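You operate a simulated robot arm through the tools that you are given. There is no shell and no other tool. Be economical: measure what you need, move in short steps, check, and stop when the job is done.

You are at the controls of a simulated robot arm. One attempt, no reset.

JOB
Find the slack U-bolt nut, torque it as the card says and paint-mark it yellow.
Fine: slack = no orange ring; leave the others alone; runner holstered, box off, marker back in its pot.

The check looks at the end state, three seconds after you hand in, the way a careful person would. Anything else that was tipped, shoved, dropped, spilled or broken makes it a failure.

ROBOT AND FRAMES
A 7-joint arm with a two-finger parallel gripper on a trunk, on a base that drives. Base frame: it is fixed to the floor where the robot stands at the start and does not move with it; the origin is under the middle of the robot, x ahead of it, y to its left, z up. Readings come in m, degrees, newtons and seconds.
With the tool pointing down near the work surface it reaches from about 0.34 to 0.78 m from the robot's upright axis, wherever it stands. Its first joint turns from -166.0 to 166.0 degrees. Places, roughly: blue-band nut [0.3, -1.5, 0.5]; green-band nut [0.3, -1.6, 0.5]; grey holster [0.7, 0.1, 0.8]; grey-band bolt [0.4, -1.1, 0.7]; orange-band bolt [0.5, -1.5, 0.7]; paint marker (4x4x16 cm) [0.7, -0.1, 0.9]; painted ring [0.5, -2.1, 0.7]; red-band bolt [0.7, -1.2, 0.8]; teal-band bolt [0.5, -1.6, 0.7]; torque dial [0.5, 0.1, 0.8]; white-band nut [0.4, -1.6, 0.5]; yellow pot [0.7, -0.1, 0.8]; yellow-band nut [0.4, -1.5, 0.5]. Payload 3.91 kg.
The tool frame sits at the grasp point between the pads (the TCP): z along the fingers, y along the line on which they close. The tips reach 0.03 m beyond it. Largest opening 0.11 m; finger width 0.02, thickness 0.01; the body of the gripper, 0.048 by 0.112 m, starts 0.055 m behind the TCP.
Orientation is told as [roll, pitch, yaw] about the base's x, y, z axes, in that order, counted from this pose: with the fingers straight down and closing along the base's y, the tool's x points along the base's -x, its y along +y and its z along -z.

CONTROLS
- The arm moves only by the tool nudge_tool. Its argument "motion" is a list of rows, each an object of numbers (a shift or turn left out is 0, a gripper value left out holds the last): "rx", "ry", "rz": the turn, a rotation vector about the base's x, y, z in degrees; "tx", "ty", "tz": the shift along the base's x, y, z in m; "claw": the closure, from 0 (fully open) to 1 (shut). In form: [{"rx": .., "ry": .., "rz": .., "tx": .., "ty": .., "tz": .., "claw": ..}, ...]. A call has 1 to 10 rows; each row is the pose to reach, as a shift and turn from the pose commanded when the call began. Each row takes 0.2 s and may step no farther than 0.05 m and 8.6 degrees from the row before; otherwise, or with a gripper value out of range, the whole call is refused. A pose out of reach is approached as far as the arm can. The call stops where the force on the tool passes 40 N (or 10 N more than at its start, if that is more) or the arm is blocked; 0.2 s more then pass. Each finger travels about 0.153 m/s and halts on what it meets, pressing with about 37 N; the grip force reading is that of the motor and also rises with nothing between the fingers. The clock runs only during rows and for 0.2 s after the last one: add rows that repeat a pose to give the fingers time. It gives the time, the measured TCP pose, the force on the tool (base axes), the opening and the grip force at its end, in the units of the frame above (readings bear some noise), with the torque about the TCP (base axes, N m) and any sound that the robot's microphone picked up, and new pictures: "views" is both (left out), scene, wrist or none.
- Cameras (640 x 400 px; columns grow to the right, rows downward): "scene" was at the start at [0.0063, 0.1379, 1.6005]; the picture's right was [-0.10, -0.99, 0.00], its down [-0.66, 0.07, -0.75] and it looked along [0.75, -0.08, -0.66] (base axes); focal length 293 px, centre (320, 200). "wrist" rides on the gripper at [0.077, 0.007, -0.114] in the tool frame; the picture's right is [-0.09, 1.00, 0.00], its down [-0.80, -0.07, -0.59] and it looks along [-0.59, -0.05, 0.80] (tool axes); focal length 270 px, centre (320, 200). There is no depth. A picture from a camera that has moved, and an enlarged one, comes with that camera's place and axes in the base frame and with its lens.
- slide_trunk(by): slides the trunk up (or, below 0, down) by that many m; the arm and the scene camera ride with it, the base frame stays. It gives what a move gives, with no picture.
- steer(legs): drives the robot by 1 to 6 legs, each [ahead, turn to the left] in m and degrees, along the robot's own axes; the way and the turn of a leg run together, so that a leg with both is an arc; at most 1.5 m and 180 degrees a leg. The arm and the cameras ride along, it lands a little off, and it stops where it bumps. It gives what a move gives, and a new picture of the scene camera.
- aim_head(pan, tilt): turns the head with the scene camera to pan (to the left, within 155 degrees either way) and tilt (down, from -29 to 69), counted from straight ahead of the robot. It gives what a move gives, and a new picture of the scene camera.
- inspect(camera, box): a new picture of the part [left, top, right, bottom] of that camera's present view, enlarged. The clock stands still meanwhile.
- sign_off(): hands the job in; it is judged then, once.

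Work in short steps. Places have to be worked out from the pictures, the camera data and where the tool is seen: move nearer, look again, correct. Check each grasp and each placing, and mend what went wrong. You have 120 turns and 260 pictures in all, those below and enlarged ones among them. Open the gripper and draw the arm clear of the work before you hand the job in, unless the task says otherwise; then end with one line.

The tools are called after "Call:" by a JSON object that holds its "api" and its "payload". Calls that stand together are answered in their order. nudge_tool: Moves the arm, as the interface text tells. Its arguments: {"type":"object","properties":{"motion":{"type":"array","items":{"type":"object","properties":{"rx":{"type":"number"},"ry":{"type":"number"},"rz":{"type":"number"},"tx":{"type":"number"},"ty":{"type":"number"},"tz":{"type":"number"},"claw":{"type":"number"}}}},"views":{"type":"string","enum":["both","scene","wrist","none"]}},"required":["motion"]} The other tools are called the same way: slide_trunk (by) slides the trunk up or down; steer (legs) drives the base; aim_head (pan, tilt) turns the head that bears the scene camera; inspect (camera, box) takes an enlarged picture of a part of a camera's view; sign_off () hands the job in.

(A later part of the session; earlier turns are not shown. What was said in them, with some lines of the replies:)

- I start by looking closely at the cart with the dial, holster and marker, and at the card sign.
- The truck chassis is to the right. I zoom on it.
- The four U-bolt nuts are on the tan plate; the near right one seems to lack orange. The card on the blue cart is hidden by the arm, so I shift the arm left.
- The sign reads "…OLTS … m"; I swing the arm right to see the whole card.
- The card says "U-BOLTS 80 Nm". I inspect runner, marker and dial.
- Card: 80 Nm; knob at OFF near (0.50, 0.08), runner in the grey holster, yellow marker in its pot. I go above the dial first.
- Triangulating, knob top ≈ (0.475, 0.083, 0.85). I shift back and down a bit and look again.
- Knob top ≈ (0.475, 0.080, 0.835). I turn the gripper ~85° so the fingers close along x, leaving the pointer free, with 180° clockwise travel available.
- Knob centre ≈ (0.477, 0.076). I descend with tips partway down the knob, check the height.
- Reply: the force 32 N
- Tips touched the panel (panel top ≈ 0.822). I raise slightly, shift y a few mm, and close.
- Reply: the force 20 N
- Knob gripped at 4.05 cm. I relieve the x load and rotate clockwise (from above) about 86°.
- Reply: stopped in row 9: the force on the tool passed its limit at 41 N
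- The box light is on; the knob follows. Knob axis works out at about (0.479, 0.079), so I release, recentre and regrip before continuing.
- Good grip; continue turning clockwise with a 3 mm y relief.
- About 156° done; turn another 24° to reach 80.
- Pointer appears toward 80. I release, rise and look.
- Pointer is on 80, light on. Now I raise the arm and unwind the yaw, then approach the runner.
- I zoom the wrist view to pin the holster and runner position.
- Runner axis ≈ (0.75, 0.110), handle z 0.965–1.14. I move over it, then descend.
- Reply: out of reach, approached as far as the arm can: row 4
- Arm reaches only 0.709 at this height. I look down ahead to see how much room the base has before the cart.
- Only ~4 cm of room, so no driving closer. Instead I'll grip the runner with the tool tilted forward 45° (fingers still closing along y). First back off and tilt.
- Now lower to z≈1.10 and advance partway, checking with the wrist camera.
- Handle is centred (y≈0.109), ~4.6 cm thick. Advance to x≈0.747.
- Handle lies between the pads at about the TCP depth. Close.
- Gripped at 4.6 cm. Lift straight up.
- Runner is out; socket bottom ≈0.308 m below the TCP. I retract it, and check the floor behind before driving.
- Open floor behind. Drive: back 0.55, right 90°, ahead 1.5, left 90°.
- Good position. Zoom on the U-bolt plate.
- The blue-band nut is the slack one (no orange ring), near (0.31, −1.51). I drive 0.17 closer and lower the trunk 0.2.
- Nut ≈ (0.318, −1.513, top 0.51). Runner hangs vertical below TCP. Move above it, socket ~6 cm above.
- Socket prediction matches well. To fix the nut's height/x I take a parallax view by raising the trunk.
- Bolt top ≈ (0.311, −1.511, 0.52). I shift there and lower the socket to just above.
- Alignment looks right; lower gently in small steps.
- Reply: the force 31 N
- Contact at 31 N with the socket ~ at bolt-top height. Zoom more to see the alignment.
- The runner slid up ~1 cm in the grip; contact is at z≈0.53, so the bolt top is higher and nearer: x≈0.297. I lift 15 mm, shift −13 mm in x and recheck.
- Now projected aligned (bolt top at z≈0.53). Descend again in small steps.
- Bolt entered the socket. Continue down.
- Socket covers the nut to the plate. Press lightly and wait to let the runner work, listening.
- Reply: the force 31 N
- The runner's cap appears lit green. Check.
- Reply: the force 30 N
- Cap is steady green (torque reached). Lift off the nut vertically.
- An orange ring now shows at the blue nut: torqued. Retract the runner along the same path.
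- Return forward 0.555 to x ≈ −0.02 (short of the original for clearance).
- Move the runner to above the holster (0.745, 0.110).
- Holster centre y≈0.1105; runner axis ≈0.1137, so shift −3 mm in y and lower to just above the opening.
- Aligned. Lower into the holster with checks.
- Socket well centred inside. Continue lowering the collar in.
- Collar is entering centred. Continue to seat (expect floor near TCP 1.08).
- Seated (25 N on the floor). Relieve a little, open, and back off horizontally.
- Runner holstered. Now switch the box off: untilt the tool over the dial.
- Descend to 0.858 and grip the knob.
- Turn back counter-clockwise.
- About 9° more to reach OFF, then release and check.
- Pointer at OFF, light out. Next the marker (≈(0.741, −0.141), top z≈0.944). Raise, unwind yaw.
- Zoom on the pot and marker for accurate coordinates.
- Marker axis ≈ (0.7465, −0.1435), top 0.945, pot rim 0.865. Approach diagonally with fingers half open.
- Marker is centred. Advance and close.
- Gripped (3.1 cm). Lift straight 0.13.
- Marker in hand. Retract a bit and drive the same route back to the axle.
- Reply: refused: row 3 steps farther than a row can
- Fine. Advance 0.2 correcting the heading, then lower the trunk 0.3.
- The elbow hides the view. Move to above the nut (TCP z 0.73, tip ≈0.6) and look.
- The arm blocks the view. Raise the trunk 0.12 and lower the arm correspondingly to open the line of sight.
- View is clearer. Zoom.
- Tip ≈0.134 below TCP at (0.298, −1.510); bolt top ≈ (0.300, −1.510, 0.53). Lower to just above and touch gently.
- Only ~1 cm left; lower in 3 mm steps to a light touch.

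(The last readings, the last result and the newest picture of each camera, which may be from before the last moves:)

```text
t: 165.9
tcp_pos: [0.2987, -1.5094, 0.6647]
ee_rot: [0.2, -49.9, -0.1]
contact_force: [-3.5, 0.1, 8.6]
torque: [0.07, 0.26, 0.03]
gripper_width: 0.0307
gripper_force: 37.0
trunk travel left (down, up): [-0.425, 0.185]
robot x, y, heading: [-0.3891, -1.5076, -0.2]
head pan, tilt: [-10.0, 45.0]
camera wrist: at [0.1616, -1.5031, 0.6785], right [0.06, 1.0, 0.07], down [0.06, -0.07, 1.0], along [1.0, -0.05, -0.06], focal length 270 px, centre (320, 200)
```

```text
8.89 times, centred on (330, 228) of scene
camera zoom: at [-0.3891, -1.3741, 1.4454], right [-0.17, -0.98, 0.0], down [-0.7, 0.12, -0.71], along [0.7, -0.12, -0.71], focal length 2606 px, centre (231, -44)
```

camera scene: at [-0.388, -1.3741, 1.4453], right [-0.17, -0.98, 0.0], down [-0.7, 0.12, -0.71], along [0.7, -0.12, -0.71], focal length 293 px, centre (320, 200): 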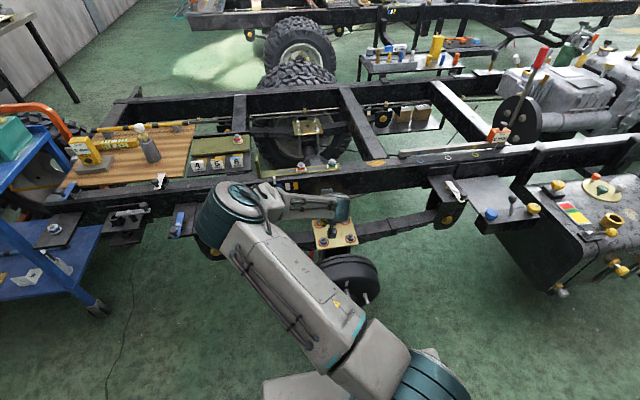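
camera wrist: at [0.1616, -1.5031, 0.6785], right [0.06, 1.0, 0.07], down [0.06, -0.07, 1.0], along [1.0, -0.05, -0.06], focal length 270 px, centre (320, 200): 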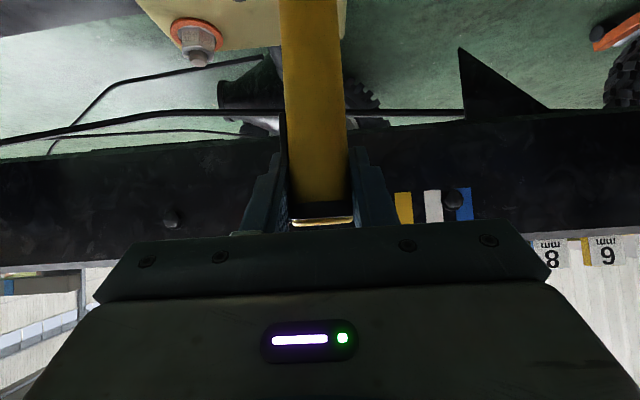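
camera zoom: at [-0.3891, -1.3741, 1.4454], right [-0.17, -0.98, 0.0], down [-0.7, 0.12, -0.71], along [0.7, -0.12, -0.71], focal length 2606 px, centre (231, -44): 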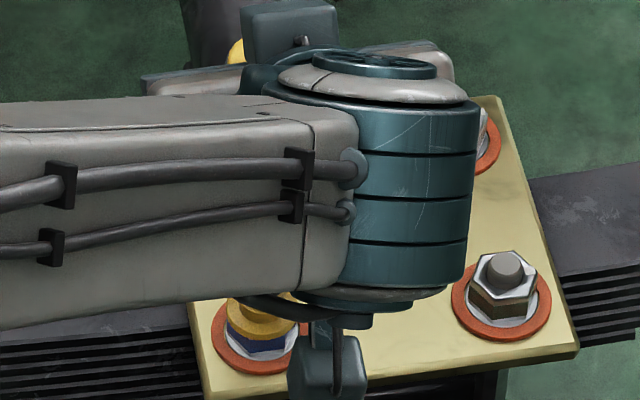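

Light touch made (9 N) and the nut top already shows yellow. Lift and verify.

Call:
{"api": "nudge_tool", "payload": {"motion": [{"tz": 0.01}, {"tz": 0.04}, {"tz": 0.08}, {"tz": 0.12}, {"tz": 0.16}, {"tz": 0.2}], "views": "scene"}}

Call:
{"api": "inspect", "payload": {"camera": "scene", "box": [305, 205, 355, 250]}}

```text
t: 167.3
tcp_pos: [0.2971, -1.5098, 0.8639]
ee_rot: [0.1, -49.7, -0.1]
contact_force: [-1.0, -0.2, -0.4]
torque: [-0.01, -0.02, 0.0]
gripper_width: 0.0305
gripper_force: 36.8
trunk travel left (down, up): [-0.425, 0.185]
robot x, y, heading: [-0.3918, -1.5115, 0.1]
head pan, tilt: [-10.0, 45.0]
camera scene: at [-0.3881, -1.3742, 1.4451], right [-0.17, -0.98, 0.0], down [-0.7, 0.12, -0.71], along [0.7, -0.12, -0.71], focal length 293 px, centre (320, 200)
```

scene: 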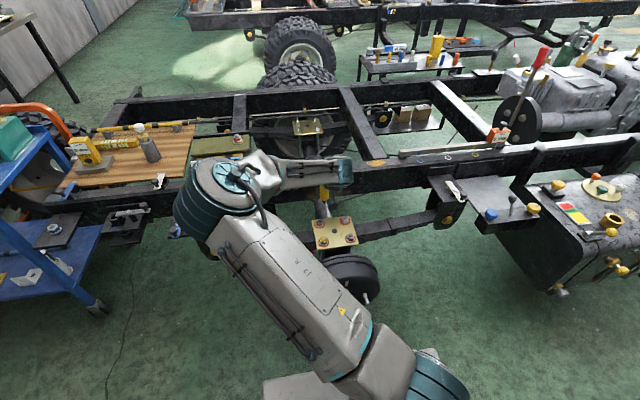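

```text
8.89 times, centred on (330, 228) of scene
camera zoom: at [-0.3881, -1.3742, 1.4451], right [-0.17, -0.98, 0.0], down [-0.7, 0.12, -0.71], along [0.7, -0.12, -0.71], focal length 2606 px, centre (231, -44)
```

zoom: 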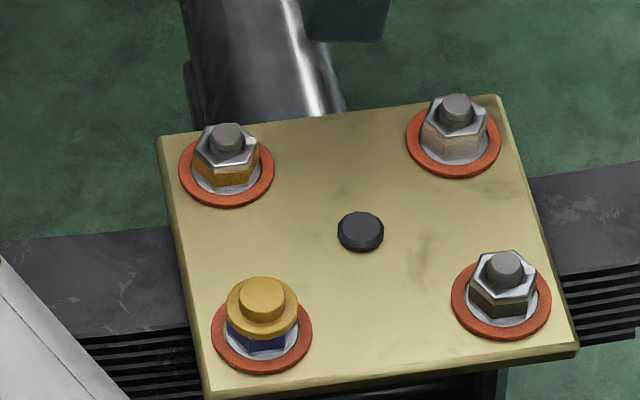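

Nut painted yellow with orange ring. Raise the trunk first, then retract.

Call:
{"api": "slide_trunk", "payload": {"by": 0.15}}

Call:
{"api": "nudge_tool", "payload": {"motion": [{"tx": -0.03, "tz": 0.03}, {"tx": -0.06, "tz": 0.06}, {"tx": -0.1, "tz": 0.08}, {"tx": -0.14, "tz": 0.1}, {"tx": -0.18, "tz": 0.1}], "views": "scene"}}

```text
t: 169.1
tcp_pos: [0.2982, -1.5104, 1.0125]
ee_rot: [0.1, -49.6, -0.1]
contact_force: [-0.2, -0.2, 0.0]
torque: [0.0, -0.02, 0.0]
gripper_width: 0.0308
gripper_force: 36.6
trunk travel left (down, up): [-0.575, 0.035]
robot x, y, heading: [-0.3941, -1.5101, 0.5]
head pan, tilt: [-10.0, 45.0]
```

```text
t: 170.2
tcp_pos: [0.1168, -1.5096, 1.1112]
ee_rot: [0.2, -49.7, -0.1]
contact_force: [1.1, 1.9, -0.4]
torque: [-0.02, 0.01, 0.02]
gripper_width: 0.0305
gripper_force: 37.0
trunk travel left (down, up): [-0.575, 0.035]
robot x, y, heading: [-0.3891, -1.507, 0.1]
head pan, tilt: [-10.0, 45.0]
camera scene: at [-0.3886, -1.3735, 1.5951], right [-0.17, -0.98, 0.0], down [-0.7, 0.12, -0.71], along [0.7, -0.12, -0.71], focal length 293 px, centre (320, 200)
```

scene: 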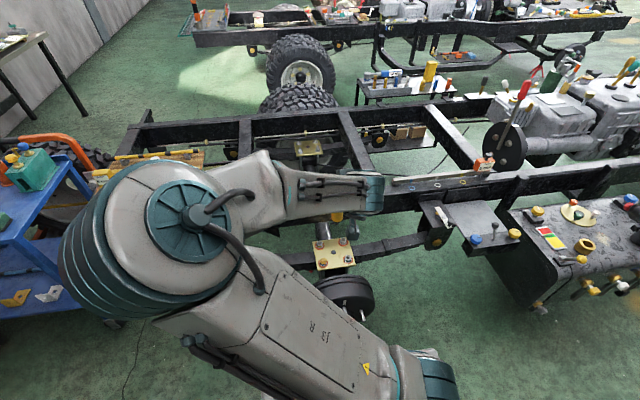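

The elbow swung left; move the tool back to the right to restore the earlier arm posture before driving.

Call:
{"api": "nudge_tool", "payload": {"motion": [{"tx": 0.02, "ty": -0.04}, {"tx": 0.04, "ty": -0.08}, {"tx": 0.06, "ty": -0.11}, {"tx": 0.08, "ty": -0.15}, {"tx": 0.09, "ty": -0.18}, {"tx": 0.09, "ty": -0.22}], "views": "scene"}}

```text
t: 171.7
tcp_pos: [0.2096, -1.7327, 1.1121]
ee_rot: [0.2, -49.7, -0.1]
contact_force: [-0.2, -0.6, -1.4]
torque: [0.04, 0.02, -0.01]
gripper_width: 0.0307
gripper_force: 36.8
trunk travel left (down, up): [-0.575, 0.035]
robot x, y, heading: [-0.3905, -1.5089, 0.1]
head pan, tilt: [-10.0, 45.0]
camera scene: at [-0.388, -1.3757, 1.5953], right [-0.18, -0.98, 0.0], down [-0.7, 0.12, -0.71], along [0.7, -0.12, -0.71], focal length 293 px, centre (320, 200)
```

scene: 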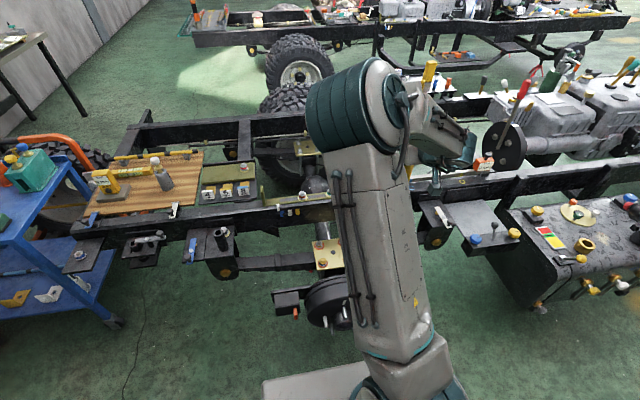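

Good. Drive back: −0.19, right 90°, back 1.5, left 90°.

Call:
{"api": "steer", "payload": {"legs": [[-0.19, 0], [0, -90], [-1.5, 0], [0, 90]]}}

```text
t: 187.9
tcp_pos: [0.0315, -0.2452, 1.1139]
ee_rot: [0.1, -49.7, -0.5]
contact_force: [-0.1, -0.5, -0.8]
torque: [0.0, -0.02, 0.02]
gripper_width: 0.0306
gripper_force: 37.1
trunk travel left (down, up): [-0.575, 0.035]
robot x, y, heading: [-0.5659, -0.0228, -0.5]
head pan, tilt: [-10.0, 45.0]
camera scene: at [-0.5622, 0.1167, 1.5952], right [-0.18, -0.98, 0.0], down [-0.7, 0.13, -0.71], along [0.7, -0.13, -0.71], focal length 293 px, centre (320, 200)
```

scene: 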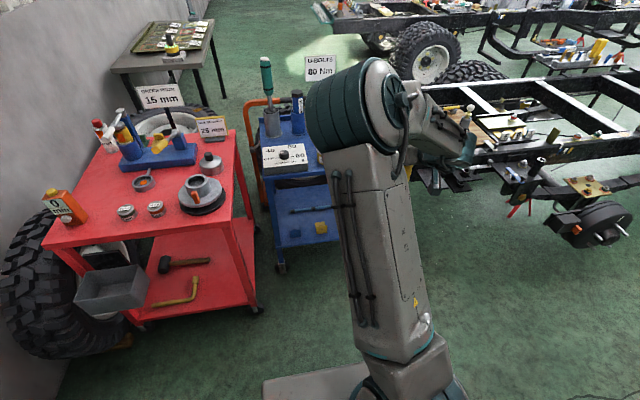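

Forward 0.54 with slight left correction.

Call:
{"api": "steer", "payload": {"legs": [[0.54, 1.0]]}}

Call:
{"api": "nudge_tool", "payload": {"motion": [{"tz": 0.04, "tx": -0.02}, {"tz": 0.08, "tx": -0.04}], "views": "none"}}

Call:
{"api": "aim_head", "payload": {"pan": -15, "tilt": 30}}

```text
t: 191.0
tcp_pos: [0.578, -0.2358, 1.1129]
ee_rot: [0.1, -49.7, 0.3]
contact_force: [0.4, -0.6, -0.8]
torque: [-0.01, -0.01, -0.01]
gripper_width: 0.0305
gripper_force: 36.5
trunk travel left (down, up): [-0.575, 0.035]
robot x, y, heading: [-0.0274, -0.0203, 0.6]
head pan, tilt: [-10.0, 45.0]
camera scene: at [-0.0219, 0.1156, 1.5952], right [-0.17, -0.99, 0.0], down [-0.7, 0.12, -0.71], along [0.7, -0.12, -0.71], focal length 293 px, centre (320, 200)
```

scene: 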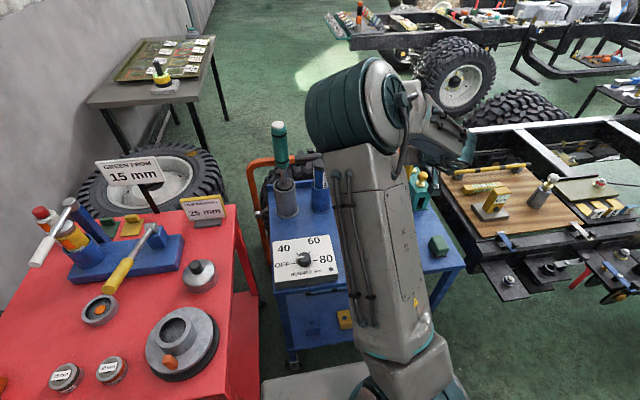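

```text
t: 191.6
tcp_pos: [0.5359, -0.2374, 1.1939]
ee_rot: [0.1, -49.8, 0.2]
contact_force: [0.0, 0.5, -1.2]
torque: [-0.01, 0.0, -0.03]
gripper_width: 0.0305
gripper_force: 37.0
trunk travel left (down, up): [-0.575, 0.035]
robot x, y, heading: [-0.0232, -0.0184, 0.3]
head pan, tilt: [-10.0, 45.0]
```

```text
t: 192.4
tcp_pos: [0.5377, -0.2364, 1.1931]
ee_rot: [0.2, -49.6, 0.3]
contact_force: [0.3, -1.0, -0.8]
torque: [-0.01, 0.01, 0.01]
gripper_width: 0.0307
gripper_force: 36.9
trunk travel left (down, up): [-0.575, 0.035]
robot x, y, heading: [-0.0226, -0.0213, 0.3]
head pan, tilt: [-15.0, 30.0]
camera scene: at [-0.0151, 0.1064, 1.6177], right [-0.25, -0.97, 0.0], down [-0.48, 0.13, -0.87], along [0.84, -0.22, -0.5], focal length 293 px, centre (320, 200)
```

scene: 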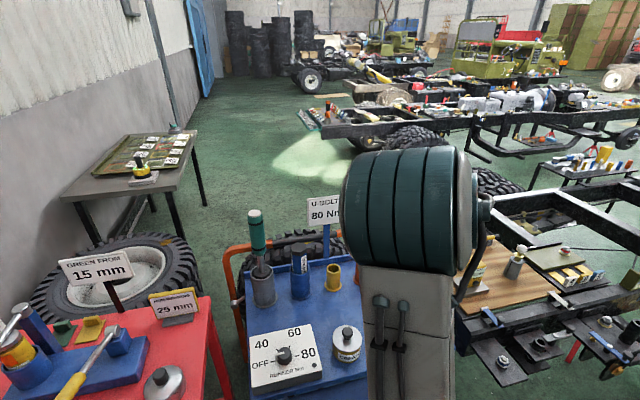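

Pot is clear. Move the marker above it: TCP to (0.745, −0.1445, 1.06).

Call:
{"api": "nudge_tool", "payload": {"motion": [{"tx": 0.02, "ty": 0.03, "tz": -0.02}, {"tx": 0.04, "ty": 0.06, "tz": -0.04}, {"tx": 0.06, "ty": 0.085, "tz": -0.06}, {"tx": 0.09, "ty": 0.092, "tz": -0.08}, {"tx": 0.12, "ty": 0.092, "tz": -0.1}, {"tx": 0.15, "ty": 0.092, "tz": -0.12}, {"tx": 0.18, "ty": 0.092, "tz": -0.13}, {"tx": 0.208, "ty": 0.092, "tz": -0.13}], "views": "both"}}

Call:
{"api": "inspect", "payload": {"camera": "scene", "box": [290, 190, 390, 300]}}

```text
t: 194.2
tcp_pos: [0.7449, -0.1436, 1.0621]
ee_rot: [0.2, -49.7, 0.3]
contact_force: [0.9, 0.3, -2.0]
torque: [0.01, 0.01, 0.02]
gripper_width: 0.0305
gripper_force: 36.7
trunk travel left (down, up): [-0.575, 0.035]
robot x, y, heading: [-0.0266, -0.015, 0.3]
head pan, tilt: [-15.0, 30.0]
camera scene: at [-0.0145, 0.1063, 1.6178], right [-0.25, -0.97, 0.0], down [-0.48, 0.13, -0.87], along [0.84, -0.22, -0.5], focal length 293 px, centre (320, 200)
camera wrist: at [0.6087, -0.1387, 1.0763], right [0.05, 1.0, 0.07], down [0.07, -0.07, 1.0], along [1.0, -0.05, -0.07], focal length 270 px, centre (320, 200)
```

scene: 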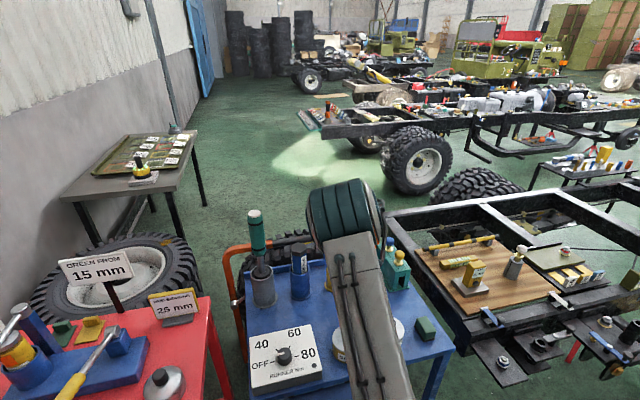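
wrist: 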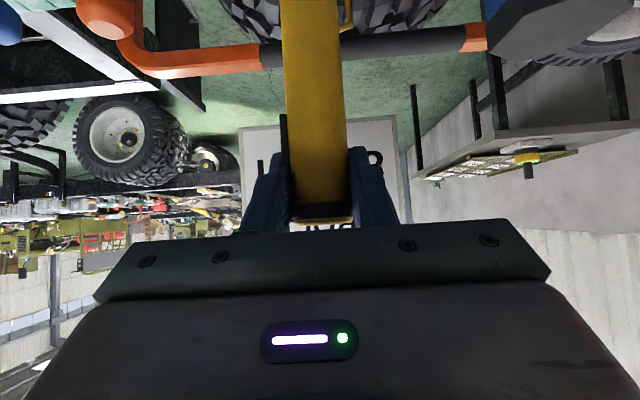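

```text
3.64 times, centred on (340, 245) of scene
camera zoom: at [-0.0145, 0.1063, 1.6178], right [-0.25, -0.97, 0.0], down [-0.48, 0.13, -0.87], along [0.84, -0.22, -0.5], focal length 1066 px, centre (247, 36)
```

zoom: 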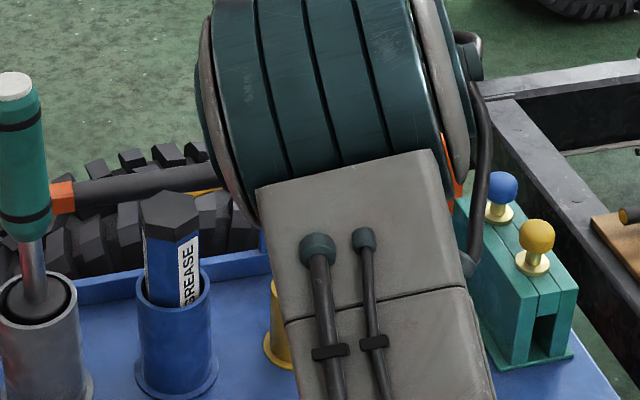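

Arm hides the pot, but the pose matches the original grasp to ~1 mm. Lower in steps watching forces.

Call:
{"api": "nudge_tool", "payload": {"motion": [{"tz": -0.02, "ty": -0.001}, {"tz": -0.04, "ty": -0.001}, {"tz": -0.055, "ty": -0.001}, {"tz": -0.07, "ty": -0.001}, {"tz": -0.085, "ty": -0.001}], "views": "wrist"}}

```text
t: 195.4
tcp_pos: [0.7452, -0.146, 0.977]
ee_rot: [0.1, -49.7, 0.4]
contact_force: [0.1, 0.8, -1.4]
torque: [-0.01, 0.0, -0.03]
gripper_width: 0.0305
gripper_force: 37.2
trunk travel left (down, up): [-0.575, 0.035]
robot x, y, heading: [-0.027, -0.0217, 0.7]
head pan, tilt: [-15.0, 30.0]
camera wrist: at [0.6086, -0.1399, 0.9921], right [0.05, 1.0, 0.07], down [0.07, -0.07, 1.0], along [1.0, -0.04, -0.07], focal length 270 px, centre (320, 200)
```

wrist: 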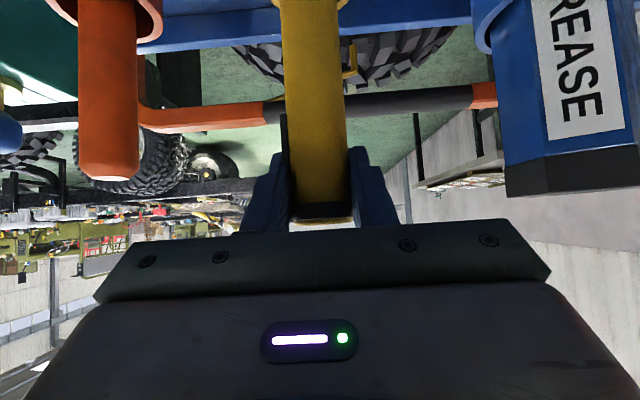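

No contact with the tip below rim level: it's inside. Continue.

Call:
{"api": "nudge_tool", "payload": {"motion": [{"tz": -0.015}, {"tz": -0.03}, {"tz": -0.042}, {"tz": -0.05}, {"tz": -0.055}, {"tz": -0.058}], "views": "wrist"}}

```text
t: 196.8
tcp_pos: [0.7448, -0.145, 0.9202]
ee_rot: [0.0, -49.8, 0.4]
contact_force: [0.5, -0.2, 2.0]
torque: [-0.11, -0.02, 0.0]
gripper_width: 0.0303
gripper_force: 37.0
trunk travel left (down, up): [-0.575, 0.035]
robot x, y, heading: [-0.0267, -0.0195, 0.3]
head pan, tilt: [-15.0, 30.0]
camera wrist: at [0.6086, -0.1397, 0.9347], right [0.05, 1.0, 0.07], down [0.06, -0.07, 1.0], along [1.0, -0.04, -0.07], focal length 270 px, centre (320, 200)
```

wrist: 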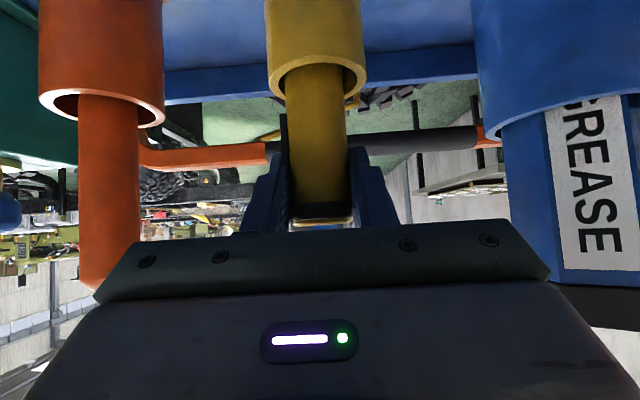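

Seated at the same place. Open to 0.3 and back straight out.

Call:
{"api": "nudge_tool", "payload": {"motion": [{"claw": 0.3}, {"claw": 0.3}, {"tx": -0.03, "claw": 0.3}, {"tx": -0.07, "claw": 0.3}, {"tx": -0.1, "tz": 0.03, "claw": 0.3}, {"tx": -0.13, "tz": 0.07, "claw": 0.3}, {"tx": -0.16, "tz": 0.11, "claw": 0.3}, {"tx": -0.18, "tz": 0.15, "claw": 0.3}, {"tx": -0.2, "tz": 0.19, "claw": 0.3}], "views": "both"}}

```text
t: 198.8
tcp_pos: [0.5439, -0.1472, 1.1102]
ee_rot: [0.3, -49.8, 0.3]
contact_force: [0.0, -0.9, 0.2]
torque: [0.01, -0.03, 0.03]
gripper_width: 0.0768
gripper_force: 0.0
trunk travel left (down, up): [-0.575, 0.035]
robot x, y, heading: [-0.0268, -0.0203, 0.4]
head pan, tilt: [-15.0, 30.0]
camera scene: at [-0.0166, 0.1058, 1.6178], right [-0.25, -0.97, 0.0], down [-0.48, 0.13, -0.87], along [0.84, -0.22, -0.5], focal length 293 px, centre (320, 200)
camera wrist: at [0.4071, -0.1417, 1.1244], right [0.05, 1.0, 0.07], down [0.06, -0.07, 1.0], along [1.0, -0.05, -0.07], focal length 270 px, centre (320, 200)
```

scene: 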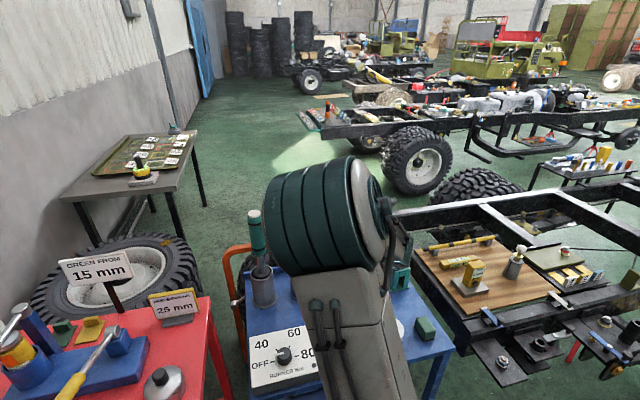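
wrist: 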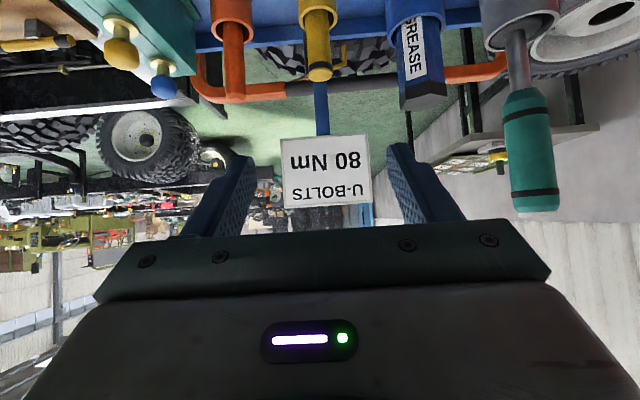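

Marker and runner are home. Open fully, raise clear, and check the whole cart.

Call:
{"api": "nudge_tool", "payload": {"motion": [{"tz": 0.04, "tx": -0.03, "claw": 0}, {"tz": 0.08, "tx": -0.06, "ty": -0.03, "claw": 0}, {"tz": 0.1, "tx": -0.09, "ty": -0.07, "claw": 0}, {"tz": 0.1, "tx": -0.1, "ty": -0.11, "claw": 0}, {"tz": 0.1, "tx": -0.1, "ty": -0.15, "claw": 0}], "views": "scene"}}

Call:
{"api": "inspect", "payload": {"camera": "scene", "box": [230, 200, 430, 400]}}

```text
refused: row 2 steps farther than a row can; nothing moved
```

```text
2.00 times, centred on (330, 300) of scene
camera zoom: at [-0.0166, 0.1058, 1.6178], right [-0.25, -0.97, 0.0], down [-0.48, 0.13, -0.87], along [0.84, -0.22, -0.5], focal length 586 px, centre (300, 0)
```

zoom: 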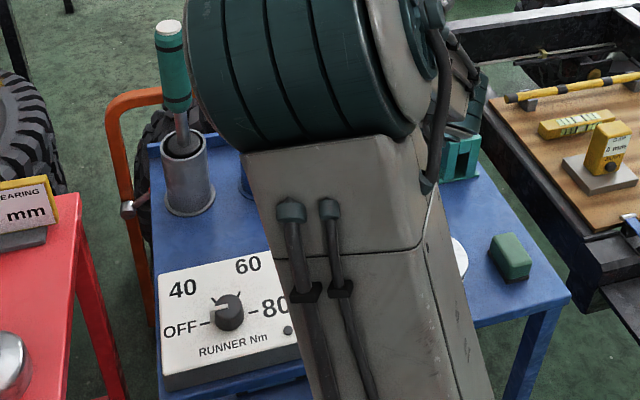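

Dial is OFF with lamp out. Open and raise with smaller steps, keeping the arm to the right.

Call:
{"api": "nudge_tool", "payload": {"motion": [{"tz": 0.03, "tx": -0.02, "claw": 0}, {"tz": 0.06, "tx": -0.04, "ty": -0.02, "claw": 0}, {"tz": 0.08, "tx": -0.06, "ty": -0.05, "claw": 0}, {"tz": 0.09, "tx": -0.07, "ty": -0.09, "claw": 0}, {"tz": 0.09, "tx": -0.07, "ty": -0.13, "claw": 0}, {"tz": 0.09, "tx": -0.07, "ty": -0.17, "claw": 0}], "views": "scene"}}

Call:
{"api": "inspect", "payload": {"camera": "scene", "box": [230, 200, 430, 400]}}

```text
t: 200.2
tcp_pos: [0.4734, -0.3169, 1.2003]
ee_rot: [0.3, -49.7, 0.2]
contact_force: [-0.3, -0.1, 0.0]
torque: [0.0, 0.03, 0.02]
gripper_width: 0.1099
gripper_force: 0.0
trunk travel left (down, up): [-0.575, 0.035]
robot x, y, heading: [-0.0221, -0.0189, 0.2]
head pan, tilt: [-15.0, 30.0]
camera scene: at [-0.0148, 0.1053, 1.6179], right [-0.25, -0.97, 0.0], down [-0.48, 0.13, -0.87], along [0.84, -0.22, -0.5], focal length 293 px, centre (320, 200)
```

scene: 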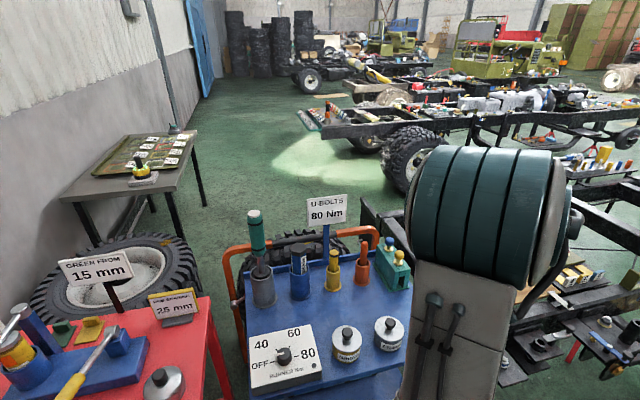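

```text
2.00 times, centred on (330, 300) of scene
camera zoom: at [-0.0148, 0.1053, 1.6179], right [-0.25, -0.97, 0.0], down [-0.48, 0.13, -0.87], along [0.84, -0.22, -0.5], focal length 586 px, centre (300, 0)
```

zoom: 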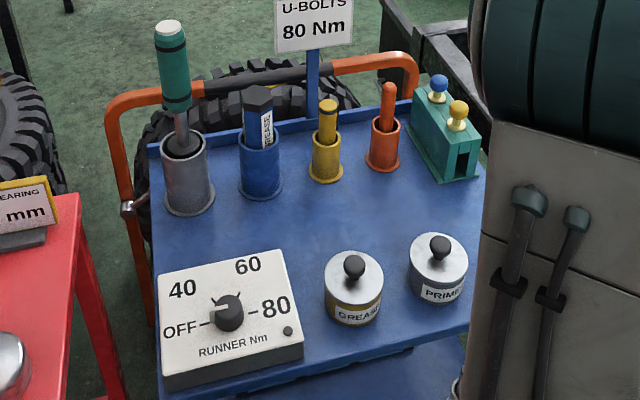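

Everything is as required: nut torqued and painted, runner holstered, box off, marker in its pot, gripper open and clear. Handing in.

Call:
{"api": "sign_off", "payload": {}}

```text
The job is handed in.
```

I found the slack U-bolt nut (blue band), torqued it at 80 Nm and paint-marked it yellow. The runner is holstered, the box is off, the marker is back in its pot, and the job is handed in.
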